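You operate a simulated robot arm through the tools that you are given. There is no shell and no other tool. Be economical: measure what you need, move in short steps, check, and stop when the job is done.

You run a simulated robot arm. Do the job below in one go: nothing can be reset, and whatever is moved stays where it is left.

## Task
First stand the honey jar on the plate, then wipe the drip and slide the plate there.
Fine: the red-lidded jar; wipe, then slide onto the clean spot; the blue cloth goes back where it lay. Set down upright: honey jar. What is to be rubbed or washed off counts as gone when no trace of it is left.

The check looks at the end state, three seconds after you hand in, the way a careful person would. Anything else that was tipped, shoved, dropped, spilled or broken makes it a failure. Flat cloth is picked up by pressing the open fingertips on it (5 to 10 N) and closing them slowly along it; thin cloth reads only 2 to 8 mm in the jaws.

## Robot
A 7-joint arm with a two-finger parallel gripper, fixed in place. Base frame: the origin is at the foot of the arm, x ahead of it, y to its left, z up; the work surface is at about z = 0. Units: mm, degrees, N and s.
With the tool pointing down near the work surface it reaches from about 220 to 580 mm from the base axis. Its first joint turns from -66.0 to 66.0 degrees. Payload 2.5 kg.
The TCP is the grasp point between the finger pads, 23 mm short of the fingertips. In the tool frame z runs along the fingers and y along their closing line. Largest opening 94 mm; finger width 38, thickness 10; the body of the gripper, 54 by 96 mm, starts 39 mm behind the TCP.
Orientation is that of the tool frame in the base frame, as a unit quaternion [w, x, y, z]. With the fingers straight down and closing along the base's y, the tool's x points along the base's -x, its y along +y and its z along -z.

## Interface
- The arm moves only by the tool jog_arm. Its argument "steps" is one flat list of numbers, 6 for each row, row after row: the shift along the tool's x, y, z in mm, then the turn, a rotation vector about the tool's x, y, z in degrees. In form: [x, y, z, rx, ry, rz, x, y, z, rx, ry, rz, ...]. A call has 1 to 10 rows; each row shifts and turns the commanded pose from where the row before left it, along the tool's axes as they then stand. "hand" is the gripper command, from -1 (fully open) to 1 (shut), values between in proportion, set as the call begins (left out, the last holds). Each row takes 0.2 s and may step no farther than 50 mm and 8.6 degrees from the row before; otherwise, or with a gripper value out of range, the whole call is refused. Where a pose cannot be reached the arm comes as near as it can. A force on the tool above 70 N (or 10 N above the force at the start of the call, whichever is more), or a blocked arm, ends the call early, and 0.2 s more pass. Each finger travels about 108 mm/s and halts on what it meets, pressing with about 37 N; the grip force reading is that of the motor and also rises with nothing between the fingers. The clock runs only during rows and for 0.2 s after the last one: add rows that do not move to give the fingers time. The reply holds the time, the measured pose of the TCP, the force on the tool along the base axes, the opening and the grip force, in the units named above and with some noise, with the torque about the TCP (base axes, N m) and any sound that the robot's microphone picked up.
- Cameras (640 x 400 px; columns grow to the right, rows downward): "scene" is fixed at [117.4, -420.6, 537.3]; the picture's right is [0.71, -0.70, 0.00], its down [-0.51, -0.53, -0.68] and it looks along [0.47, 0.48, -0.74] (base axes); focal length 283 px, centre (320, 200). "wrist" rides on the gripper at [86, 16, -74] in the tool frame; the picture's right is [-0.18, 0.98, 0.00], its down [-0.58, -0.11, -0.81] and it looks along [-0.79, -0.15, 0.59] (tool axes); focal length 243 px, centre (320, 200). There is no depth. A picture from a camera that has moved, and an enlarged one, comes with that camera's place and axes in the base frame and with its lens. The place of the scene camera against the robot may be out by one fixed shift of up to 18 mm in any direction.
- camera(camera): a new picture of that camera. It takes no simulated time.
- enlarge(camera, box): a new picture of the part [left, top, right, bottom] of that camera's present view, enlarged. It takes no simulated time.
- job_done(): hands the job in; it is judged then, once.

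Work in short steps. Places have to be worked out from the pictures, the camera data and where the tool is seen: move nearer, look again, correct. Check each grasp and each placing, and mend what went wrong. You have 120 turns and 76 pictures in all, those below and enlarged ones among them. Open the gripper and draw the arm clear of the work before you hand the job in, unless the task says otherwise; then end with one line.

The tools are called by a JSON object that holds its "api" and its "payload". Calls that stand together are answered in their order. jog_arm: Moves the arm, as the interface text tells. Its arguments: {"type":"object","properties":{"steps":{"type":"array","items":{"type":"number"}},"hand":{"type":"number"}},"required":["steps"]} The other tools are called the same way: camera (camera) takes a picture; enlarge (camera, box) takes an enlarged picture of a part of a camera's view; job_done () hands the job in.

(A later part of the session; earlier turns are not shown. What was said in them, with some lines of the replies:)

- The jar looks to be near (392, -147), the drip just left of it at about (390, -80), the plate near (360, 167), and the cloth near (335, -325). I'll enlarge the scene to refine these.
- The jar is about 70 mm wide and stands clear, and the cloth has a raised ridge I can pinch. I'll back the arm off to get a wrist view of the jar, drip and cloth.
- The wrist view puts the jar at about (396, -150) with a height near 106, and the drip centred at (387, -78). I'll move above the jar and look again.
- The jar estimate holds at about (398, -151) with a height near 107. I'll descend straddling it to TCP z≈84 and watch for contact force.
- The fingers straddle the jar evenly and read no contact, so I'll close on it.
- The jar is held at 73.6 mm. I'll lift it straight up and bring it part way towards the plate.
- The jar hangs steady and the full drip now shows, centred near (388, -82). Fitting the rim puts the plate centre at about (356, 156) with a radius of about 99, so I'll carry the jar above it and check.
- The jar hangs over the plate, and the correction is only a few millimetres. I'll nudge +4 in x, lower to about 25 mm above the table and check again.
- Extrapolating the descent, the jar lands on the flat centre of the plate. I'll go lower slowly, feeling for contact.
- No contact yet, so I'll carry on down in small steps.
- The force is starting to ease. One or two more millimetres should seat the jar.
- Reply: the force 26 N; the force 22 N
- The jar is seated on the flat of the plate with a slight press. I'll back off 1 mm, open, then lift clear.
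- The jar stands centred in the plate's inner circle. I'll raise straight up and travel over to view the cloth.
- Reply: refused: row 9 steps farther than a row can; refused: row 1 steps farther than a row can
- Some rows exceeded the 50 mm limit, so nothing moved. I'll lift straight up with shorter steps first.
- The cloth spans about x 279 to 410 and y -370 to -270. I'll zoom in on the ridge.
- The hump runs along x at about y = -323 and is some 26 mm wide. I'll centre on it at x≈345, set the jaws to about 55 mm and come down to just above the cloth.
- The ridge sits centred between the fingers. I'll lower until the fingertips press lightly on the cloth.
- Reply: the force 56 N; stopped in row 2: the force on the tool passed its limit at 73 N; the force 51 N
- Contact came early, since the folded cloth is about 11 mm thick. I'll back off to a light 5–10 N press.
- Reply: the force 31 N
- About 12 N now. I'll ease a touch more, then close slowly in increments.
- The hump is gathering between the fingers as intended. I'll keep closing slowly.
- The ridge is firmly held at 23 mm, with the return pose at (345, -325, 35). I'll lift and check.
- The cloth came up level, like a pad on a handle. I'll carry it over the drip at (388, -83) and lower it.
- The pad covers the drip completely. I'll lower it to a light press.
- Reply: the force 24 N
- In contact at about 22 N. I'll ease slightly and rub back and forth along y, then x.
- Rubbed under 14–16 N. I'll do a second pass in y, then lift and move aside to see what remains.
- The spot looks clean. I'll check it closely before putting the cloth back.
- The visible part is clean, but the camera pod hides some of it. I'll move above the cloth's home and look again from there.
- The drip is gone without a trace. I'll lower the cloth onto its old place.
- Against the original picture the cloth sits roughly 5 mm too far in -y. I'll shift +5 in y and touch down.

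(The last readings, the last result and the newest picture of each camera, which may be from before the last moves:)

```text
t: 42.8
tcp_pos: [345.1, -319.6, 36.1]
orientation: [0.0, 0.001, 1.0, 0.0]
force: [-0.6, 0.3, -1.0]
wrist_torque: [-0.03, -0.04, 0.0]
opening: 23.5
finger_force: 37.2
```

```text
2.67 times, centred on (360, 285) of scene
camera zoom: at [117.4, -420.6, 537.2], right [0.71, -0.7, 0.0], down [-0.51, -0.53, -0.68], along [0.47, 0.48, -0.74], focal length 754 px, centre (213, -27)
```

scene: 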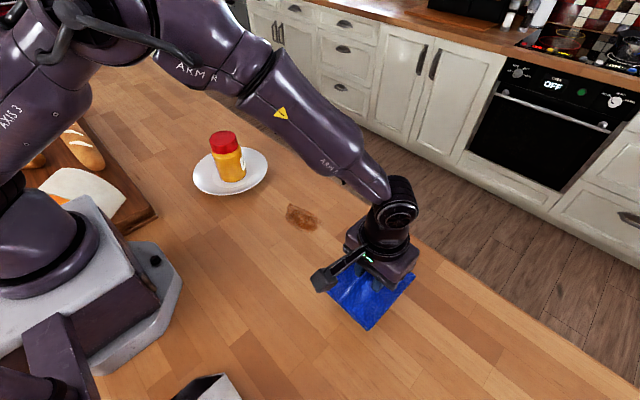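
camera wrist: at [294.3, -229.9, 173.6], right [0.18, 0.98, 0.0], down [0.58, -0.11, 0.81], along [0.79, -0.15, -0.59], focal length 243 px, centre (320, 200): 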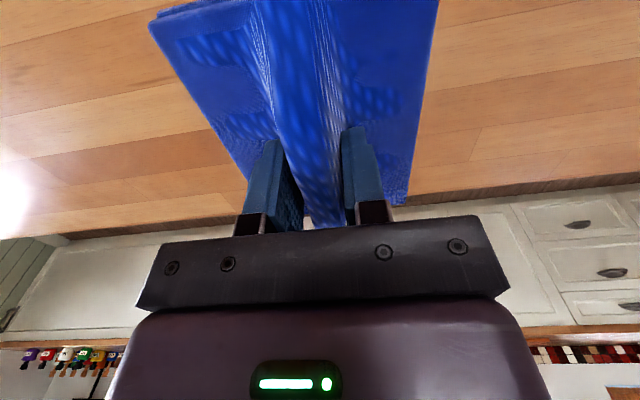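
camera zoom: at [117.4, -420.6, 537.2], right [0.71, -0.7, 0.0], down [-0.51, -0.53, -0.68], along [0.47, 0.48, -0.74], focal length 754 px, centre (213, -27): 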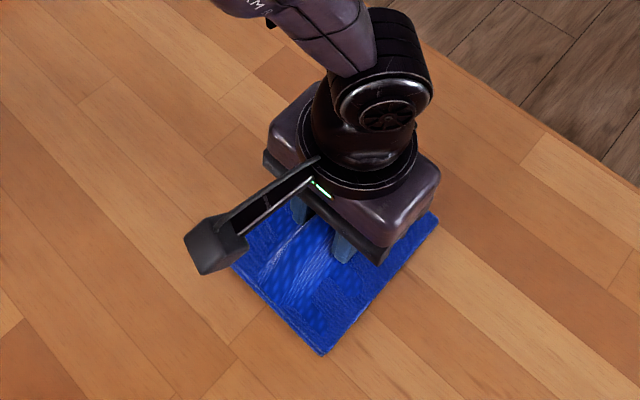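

Nearly matching the original outline. I'll make a final -2, -2 trim and lower to contact.

{"api": "jog_arm", "payload": {"steps": [2, -2, 0, 0, 0, 0, 0, 0, 1, 0, 0, 0, 0, 0, 0, 0, 0, 0]}}

{"api": "jog_arm", "payload": {"steps": [0, 0, 0.5, 0, 0, 0, 0, 0, 0, 0, 0, 0]}}

```text
t: 43.6
tcp_pos: [342.2, -321.6, 35.3]
orientation: [0.001, 0.0, 1.0, 0.0]
force: [-1.5, 3.2, 12.0]
wrist_torque: [0.09, 0.43, -0.05]
opening: 23.2
finger_force: 36.4
```

```text
t: 44.2
tcp_pos: [341.4, -321.5, 34.3]
orientation: [0.001, 0.0, 1.0, -0.001]
force: [-3.4, 5.4, 21.8]
wrist_torque: [0.19, 0.32, -0.03]
opening: 23.1
finger_force: 36.7
```

The cloth is down. I'll ease 0.8 mm so the fingers don't drag it, open slowly to about 55 mm and lift straight up.

{"api": "jog_arm", "payload": {"steps": [0, 0, -0.8, 0, 0, 0, 0, 0, 0, 0, 0, 0], "hand": 0.35}}

{"api": "jog_arm", "payload": {"steps": [0, 0, -2, 0, 0, 0, 0, 0, -5, 0, 0, 0, 0, 0, -15, 0, 0, 0, 0, 0, -30, 0, 0, 0, 0, 0, -40, 0, 0, 0, 0, 0, -40, 0, 0, 0, 0, 0, -40, 0, 0, 0, 0, 0, 0, 0, 0, 0], "hand": -0.1}}

{"api": "enlarge", "payload": {"camera": "scene", "box": [260, 170, 420, 350]}}

```text
t: 44.8
tcp_pos: [342.7, -322.5, 36.6]
orientation: [0.001, 0.001, 1.0, -0.002]
force: [1.1, -5.4, 10.1]
wrist_torque: [-0.01, -0.01, 0.04]
opening: 28.3
finger_force: 0.1
```

```text
t: 46.6
tcp_pos: [341.9, -321.7, 207.5]
orientation: [0.0, 0.0, 1.0, 0.0]
force: [-0.3, 0.1, 0.2]
wrist_torque: [0.0, -0.06, 0.0]
opening: 51.8
finger_force: 0.2
```

```text
2.22 times, centred on (340, 260) of scene
camera zoom: at [117.4, -420.6, 537.3], right [0.71, -0.7, 0.0], down [-0.51, -0.53, -0.68], along [0.47, 0.48, -0.74], focal length 628 px, centre (276, 67)
```

zoom: 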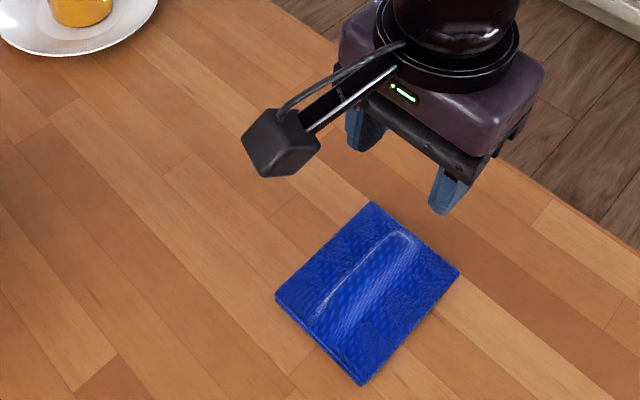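

The cloth lies back where it was, within about 4 mm. Next I'll carry the gripper high over to the far (+y) side of the plate and turn it so both open fingers can push the rim.

{"api": "jog_arm", "payload": {"steps": [0, 20, -40, 0, 0, 0, 0, 45, 0, 0, 0, 0, 0, 45, 0, 0, 0, 0, 0, 45, 0, 0, 0, 0, 0, 45, 0, 0, 0, 0, 0, 45, 0, 0, 0, 0, 0, 45, 0, 0, 0, 0, 0, 45, 0, 0, 0, 0, 0, 45, 0, 0, 0, 0, 0, 45, 0, 0, 0, 0], "hand": -1}}

{"api": "jog_arm", "payload": {"steps": [0, 45, 0, 0, 0, 0, 0, 45, 0, 0, 0, 0, 0, 45, 0, 0, 0, 0, 0, 40, 0, 0, 0, 0, 0, 0, 0, 0, 0, 8.2, 0, 0, 0, 0, 0, 8.2, 0, 0, 0, 0, 0, 8.2, 0, 0, 0, 0, 0, 8.2, 0, 0, 0, 0, 0, 8.2, 0, 0, 0, 0, 0, 0]}}

{"api": "jog_arm", "payload": {"steps": [0, 0, 0, 0, 0, 8.2, 0, 0, 0, 0, 0, 8.2, 0, 0, 0, 0, 0, 8.2, 0, 0, 0, 0, 0, 8.2, 0, 0, 0, 0, 0, 8.2, 0, 0, 0, 0, 0, 8, 0, 0, 0, 0, 0, 0]}}

{"api": "camera", "payload": {"camera": "wrist"}}

{"api": "camera", "payload": {"camera": "scene"}}

```text
t: 48.8
tcp_pos: [344.3, 103.6, 248.4]
orientation: [0.0, 0.001, 1.0, 0.0]
force: [-0.1, -0.1, 0.7]
wrist_torque: [0.01, -0.04, -0.02]
opening: 94.0
finger_force: 0.0
```

```text
t: 51.0
tcp_pos: [342.0, 278.1, 247.3]
orientation: [-0.001, 0.353, 0.936, 0.0]
force: [-0.9, -1.1, -0.1]
wrist_torque: [0.01, 0.02, 0.02]
opening: 94.0
finger_force: 0.1
```

```text
t: 52.6
tcp_pos: [342.3, 278.4, 247.4]
orientation: [0.0, 0.707, 0.707, 0.0]
force: [-0.2, -0.2, 0.8]
wrist_torque: [-0.01, 0.0, 0.02]
opening: 94.1
finger_force: 0.1
```

```text
35 pictures are left
camera wrist: at [357.7, 364.5, 321.5], right [0.98, -0.19, 0.0], down [-0.11, -0.58, 0.81], along [-0.15, -0.79, -0.59], focal length 243 px, centre (320, 200)
```

wrist: 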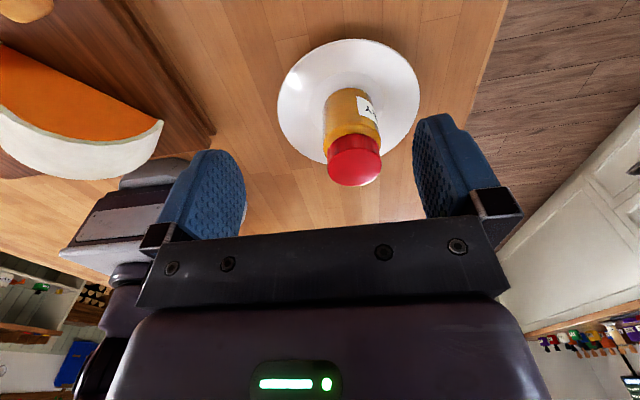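

```text
34 pictures are left
```

scene: 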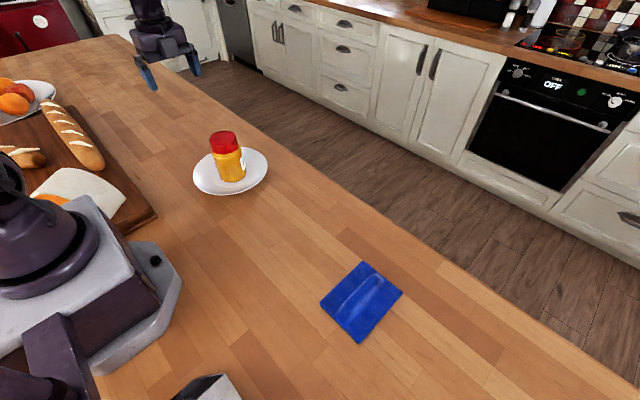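

This view confirms the plate centre near (359, 152) with a radius of about 99. I'll align the TCP with x=359 behind the rim at y≈278 and descend until the tips are about 5 mm above the table.

{"api": "jog_arm", "payload": {"steps": [0, 17, 20, 0, 0, 0, 0, 0, 45, 0, 0, 0, 0, 0, 45, 0, 0, 0, 0, 0, 45, 0, 0, 0, 0, 0, 35, 0, 0, 0, 0, 0, 20, 0, 0, 0, 0, 0, 9, 0, 0, 0, 0, 0, 0, 0, 0, 0]}}

{"api": "camera", "payload": {"camera": "wrist"}}

{"api": "enlarge", "payload": {"camera": "scene", "box": [120, 50, 320, 200]}}

```text
t: 54.4
tcp_pos: [358.9, 278.6, 28.9]
orientation: [0.0, 0.707, 0.707, 0.0]
force: [-1.2, -0.7, 0.6]
wrist_torque: [-0.02, -0.06, 0.0]
opening: 94.1
finger_force: 0.2
```

```text
33 pictures are left
camera wrist: at [374.2, 364.7, 103.2], right [0.98, -0.18, 0.0], down [-0.11, -0.58, 0.81], along [-0.15, -0.79, -0.59], focal length 243 px, centre (320, 200)
```

wrist: 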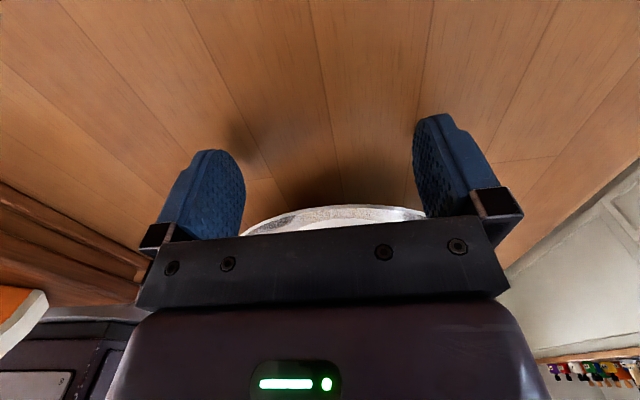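

```text
2.67 times, centred on (220, 125) of scene
camera zoom: at [117.4, -420.6, 537.3], right [0.71, -0.7, 0.0], down [-0.51, -0.53, -0.68], along [0.47, 0.48, -0.74], focal length 754 px, centre (587, 400)
```

zoom: 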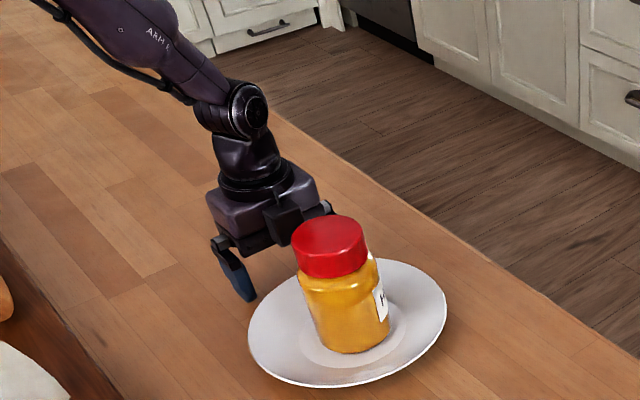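

Both fingers stand behind the rim with clearance to the jar. I'll advance gently in -y to find contact.

{"api": "jog_arm", "payload": {"steps": [-5, 0, 0, 0, 0, 0, -5, 0, 0, 0, 0, 0, -5, 0, 0, 0, 0, 0, -4, 0, 0, 0, 0, 0, -4, 0, 0, 0, 0, 0, 0, 0, 0, 0, 0, 0]}}

{"api": "camera", "payload": {"camera": "wrist"}}

{"api": "enlarge", "payload": {"camera": "scene", "box": [120, 50, 320, 200]}}

```text
t: 55.8
tcp_pos: [359.4, 254.5, 27.6]
orientation: [0.0, 0.707, 0.707, 0.0]
force: [-1.5, 2.6, -0.3]
wrist_torque: [0.08, -0.07, -0.15]
opening: 94.2
finger_force: 0.0
```

```text
31 pictures are left
camera wrist: at [374.4, 341.4, 102.1], right [0.98, -0.18, 0.0], down [-0.11, -0.58, 0.81], along [-0.15, -0.79, -0.59], focal length 243 px, centre (320, 200)
```

wrist: 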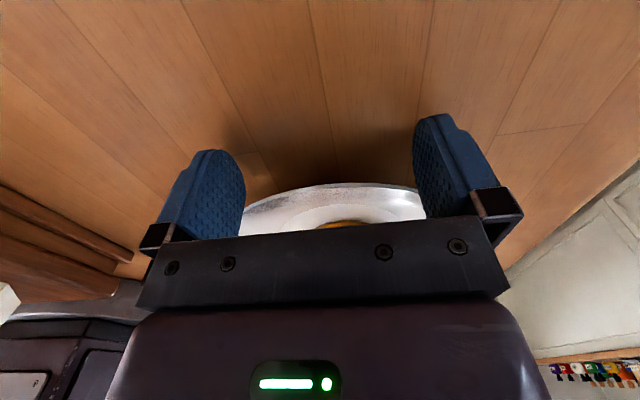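

```text
2.67 times, centred on (220, 125) of scene
camera zoom: at [117.4, -420.6, 537.2], right [0.71, -0.7, 0.0], down [-0.51, -0.53, -0.68], along [0.47, 0.48, -0.74], focal length 754 px, centre (587, 400)
```

zoom: 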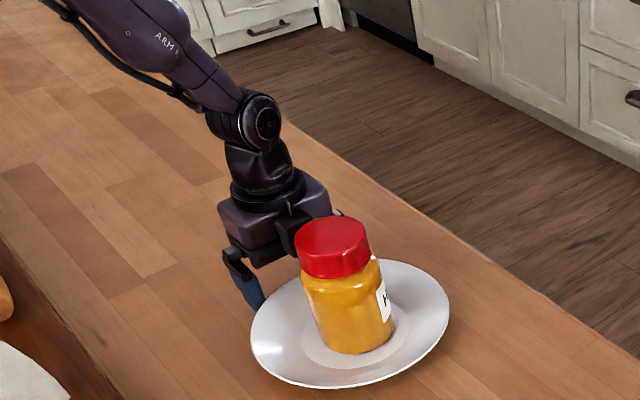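

Contact is made at about 2.6 N and the plate has started to move. I'll push in small steps along the line to the clean spot (about 1 mm of +x per 8 mm of -y).

{"api": "jog_arm", "payload": {"steps": [-4, 0.5, 0, 0, 0, 0, -6, 0.8, 0, 0, 0, 0, -6, 0.8, 0, 0, 0, 0, -6, 0.8, 0, 0, 0, 0, -6, 0.8, 0, 0, 0, 0, -6, 0.8, 0, 0, 0, 0, -4, 0.5, 0, 0, 0, 0, -2, 0.2, 0, 0, 0, 0, 0, 0, 0, 0, 0, 0]}}

{"api": "camera", "payload": {"camera": "scene"}}

{"api": "camera", "payload": {"camera": "wrist"}}

```text
t: 57.8
tcp_pos: [365.0, 215.0, 28.3]
orientation: [0.0, 0.707, 0.707, 0.0]
force: [-1.3, 5.1, 1.9]
wrist_torque: [0.0, 0.0, -0.09]
opening: 94.1
finger_force: 0.0
```

```text
29 pictures are left
```

scene: 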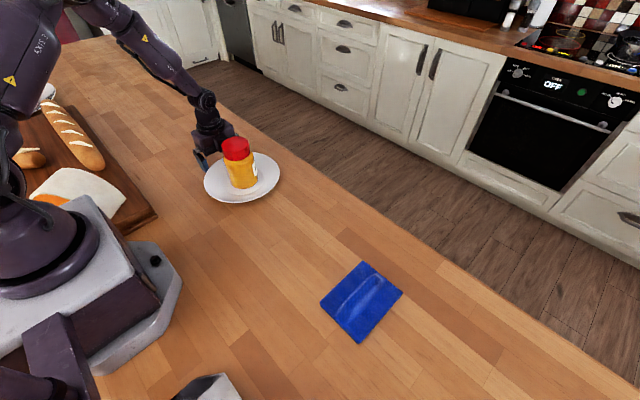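

```text
28 pictures are left
camera wrist: at [380.9, 301.6, 102.3], right [0.98, -0.18, 0.0], down [-0.11, -0.58, 0.81], along [-0.15, -0.79, -0.59], focal length 243 px, centre (320, 200)
```

wrist: 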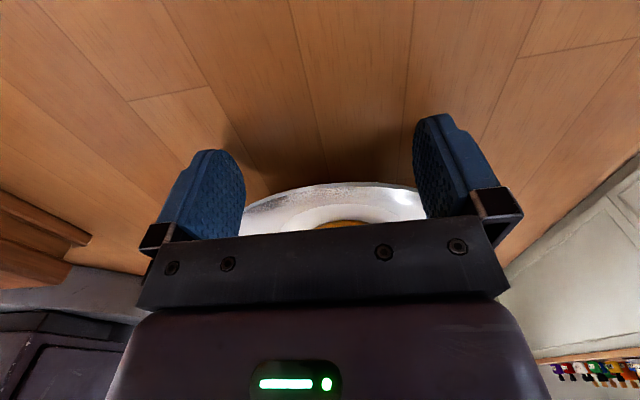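

The plate slides steadily with the jar upright. I'll continue.

{"api": "jog_arm", "payload": {"steps": [-4, 0.5, 0, 0, 0, 0, -8, 1, 0, 0, 0, 0, -8, 1, 0, 0, 0, 0, -8, 1, 0, 0, 0, 0, -8, 1, 0, 0, 0, 0, -8, 1, 0, 0, 0, 0, -8, 1, 0, 0, 0, 0, -8, 1, 0, 0, 0, 0, -4, 0.5, 0, 0, 0, 0, 0, 0, 0, 0, 0, 0]}}

{"api": "jog_arm", "payload": {"steps": [-4, 0.5, 0, 0, 0, 0, -8, 1, 0, 0, 0, 0, -8, 1, 0, 0, 0, 0, -8, 1, 0, 0, 0, 0, -8, 1, 0, 0, 0, 0, -8, 1, 0, 0, 0, 0, -8, 1, 0, 0, 0, 0, -8, 1, 0, 0, 0, 0, -4, 0.5, 0, 0, 0, 0, 0, 0, 0, 0, 0, 0]}}

{"api": "camera", "payload": {"camera": "scene"}}

{"api": "camera", "payload": {"camera": "wrist"}}

```text
t: 60.0
tcp_pos: [372.2, 152.2, 29.2]
orientation: [0.001, 0.707, 0.707, 0.0]
force: [-1.4, 2.5, -0.3]
wrist_torque: [0.09, -0.02, -0.07]
opening: 93.9
finger_force: 0.0
```

```text
t: 62.2
tcp_pos: [380.6, 86.6, 28.4]
orientation: [0.001, 0.707, 0.707, 0.001]
force: [0.8, 4.3, 1.6]
wrist_torque: [0.0, -0.01, 0.05]
opening: 94.1
finger_force: 0.0
```

```text
27 pictures are left
```

scene: 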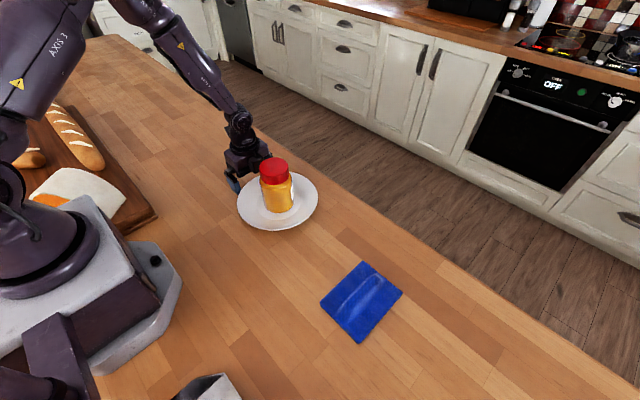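

```text
26 pictures are left
camera wrist: at [395.9, 172.6, 102.4], right [0.98, -0.18, 0.0], down [-0.11, -0.58, 0.81], along [-0.15, -0.79, -0.59], focal length 243 px, centre (320, 200)
```

wrist: 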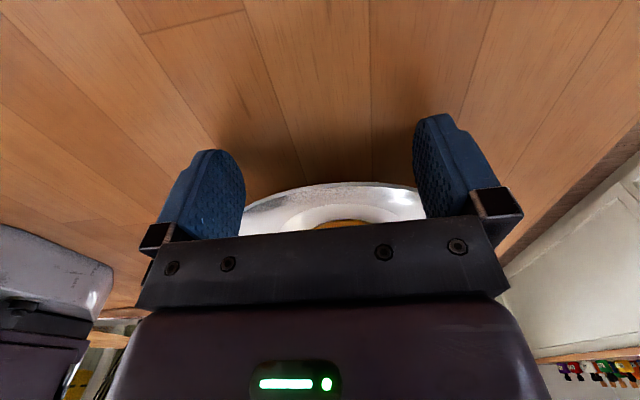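

Still in good shape with about 65 mm left. I'll push 60 mm and then verify.

{"api": "jog_arm", "payload": {"steps": [-4, 0.5, 0, 0, 0, 0, -8, 0.9, 0, 0, 0, 0, -8, 0.9, 0, 0, 0, 0, -8, 0.9, 0, 0, 0, 0, -8, 0.9, 0, 0, 0, 0, -8, 0.9, 0, 0, 0, 0, -8, 0.9, 0, 0, 0, 0, -6, 0.5, 0, 0, 0, 0, -2, 0.3, 0, 0, 0, 0, 0, 0, 0, 0, 0, 0]}}

{"api": "enlarge", "payload": {"camera": "scene", "box": [220, 130, 400, 270]}}

```text
t: 64.4
tcp_pos: [387.3, 26.4, 27.2]
orientation: [0.001, 0.707, 0.707, 0.001]
force: [0.5, 3.3, -0.2]
wrist_torque: [0.05, 0.02, 0.09]
opening: 93.9
finger_force: 0.0
```

```text
2.86 times, centred on (310, 200) of scene
camera zoom: at [117.4, -420.6, 537.2], right [0.71, -0.7, 0.0], down [-0.51, -0.53, -0.68], along [0.47, 0.48, -0.74], focal length 808 px, centre (349, 200)
```

zoom: 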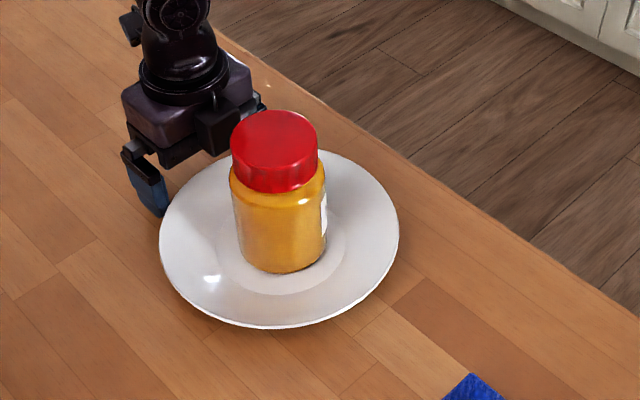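

The plate centre is at about (385, -78) against the drip spot at about (390, -83). I'll make one last short push of 6 mm with a little +x.

{"api": "jog_arm", "payload": {"steps": [-3, 1, 0, 0, 0, 0, -3, 1.5, 0, 0, 0, 0, -1, 1, 0, 0, 0, 0, 0, 0, 0, 0, 0, 0]}}

{"api": "jog_arm", "payload": {"steps": [4, 0, 0, 0, 0, 0, 10, 0, 0, 0, 0, 0, 20, 0, 0, 0, 0, 0, 20, 0, 0, 0, 0, 0, 0, 0, -30, 0, 0, 0, 0, 0, -45, 0, 0, 0, 0, 0, -45, 0, 0, 0, 0, 0, -45, 0, 0, 0, 30, 0, 0, 0, 0, 0, 0, 0, 0, 0, 0, 0]}}

{"api": "camera", "payload": {"camera": "scene"}}

{"api": "camera", "payload": {"camera": "wrist"}}

```text
t: 65.4
tcp_pos: [389.5, 21.1, 28.7]
orientation: [0.0, 0.707, 0.707, 0.0]
force: [-0.6, 2.4, -1.1]
wrist_torque: [-0.01, -0.04, -0.17]
opening: 94.1
finger_force: 0.0
```

```text
t: 67.6
tcp_pos: [391.0, 107.4, 191.2]
orientation: [0.001, 0.707, 0.707, 0.0]
force: [0.1, -1.1, 0.5]
wrist_torque: [0.02, 0.02, 0.01]
opening: 94.0
finger_force: 0.0
```

```text
24 pictures are left
```

scene: 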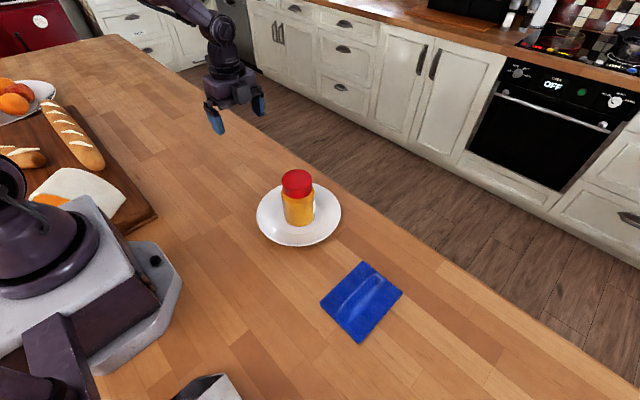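

```text
23 pictures are left
camera wrist: at [406.0, 191.6, 266.9], right [0.98, -0.18, 0.0], down [-0.11, -0.58, 0.81], along [-0.15, -0.79, -0.59], focal length 243 px, centre (320, 200)
```

wrist: 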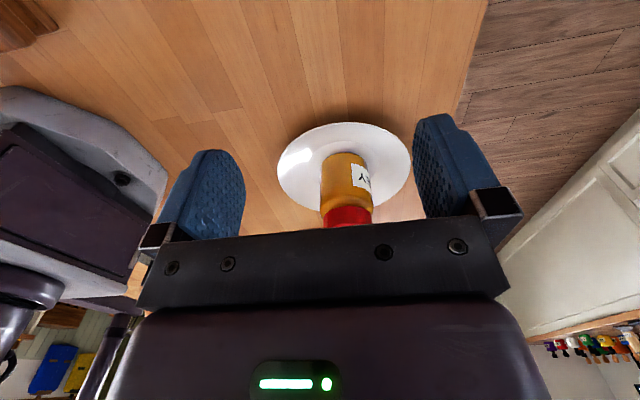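

The plate centre is at about (390, -85), over the wiped spot, with the jar upright on it. The cloth lies in its place and the arm is clear and open, so I'm handing in.

{"api": "job_done", "payload": {}}

```text
The job is handed in.
```

The honey jar stands upright on the plate, the drip is wiped away, the plate has been slid onto the clean spot, and the blue cloth is back within about 4 mm of where it lay.
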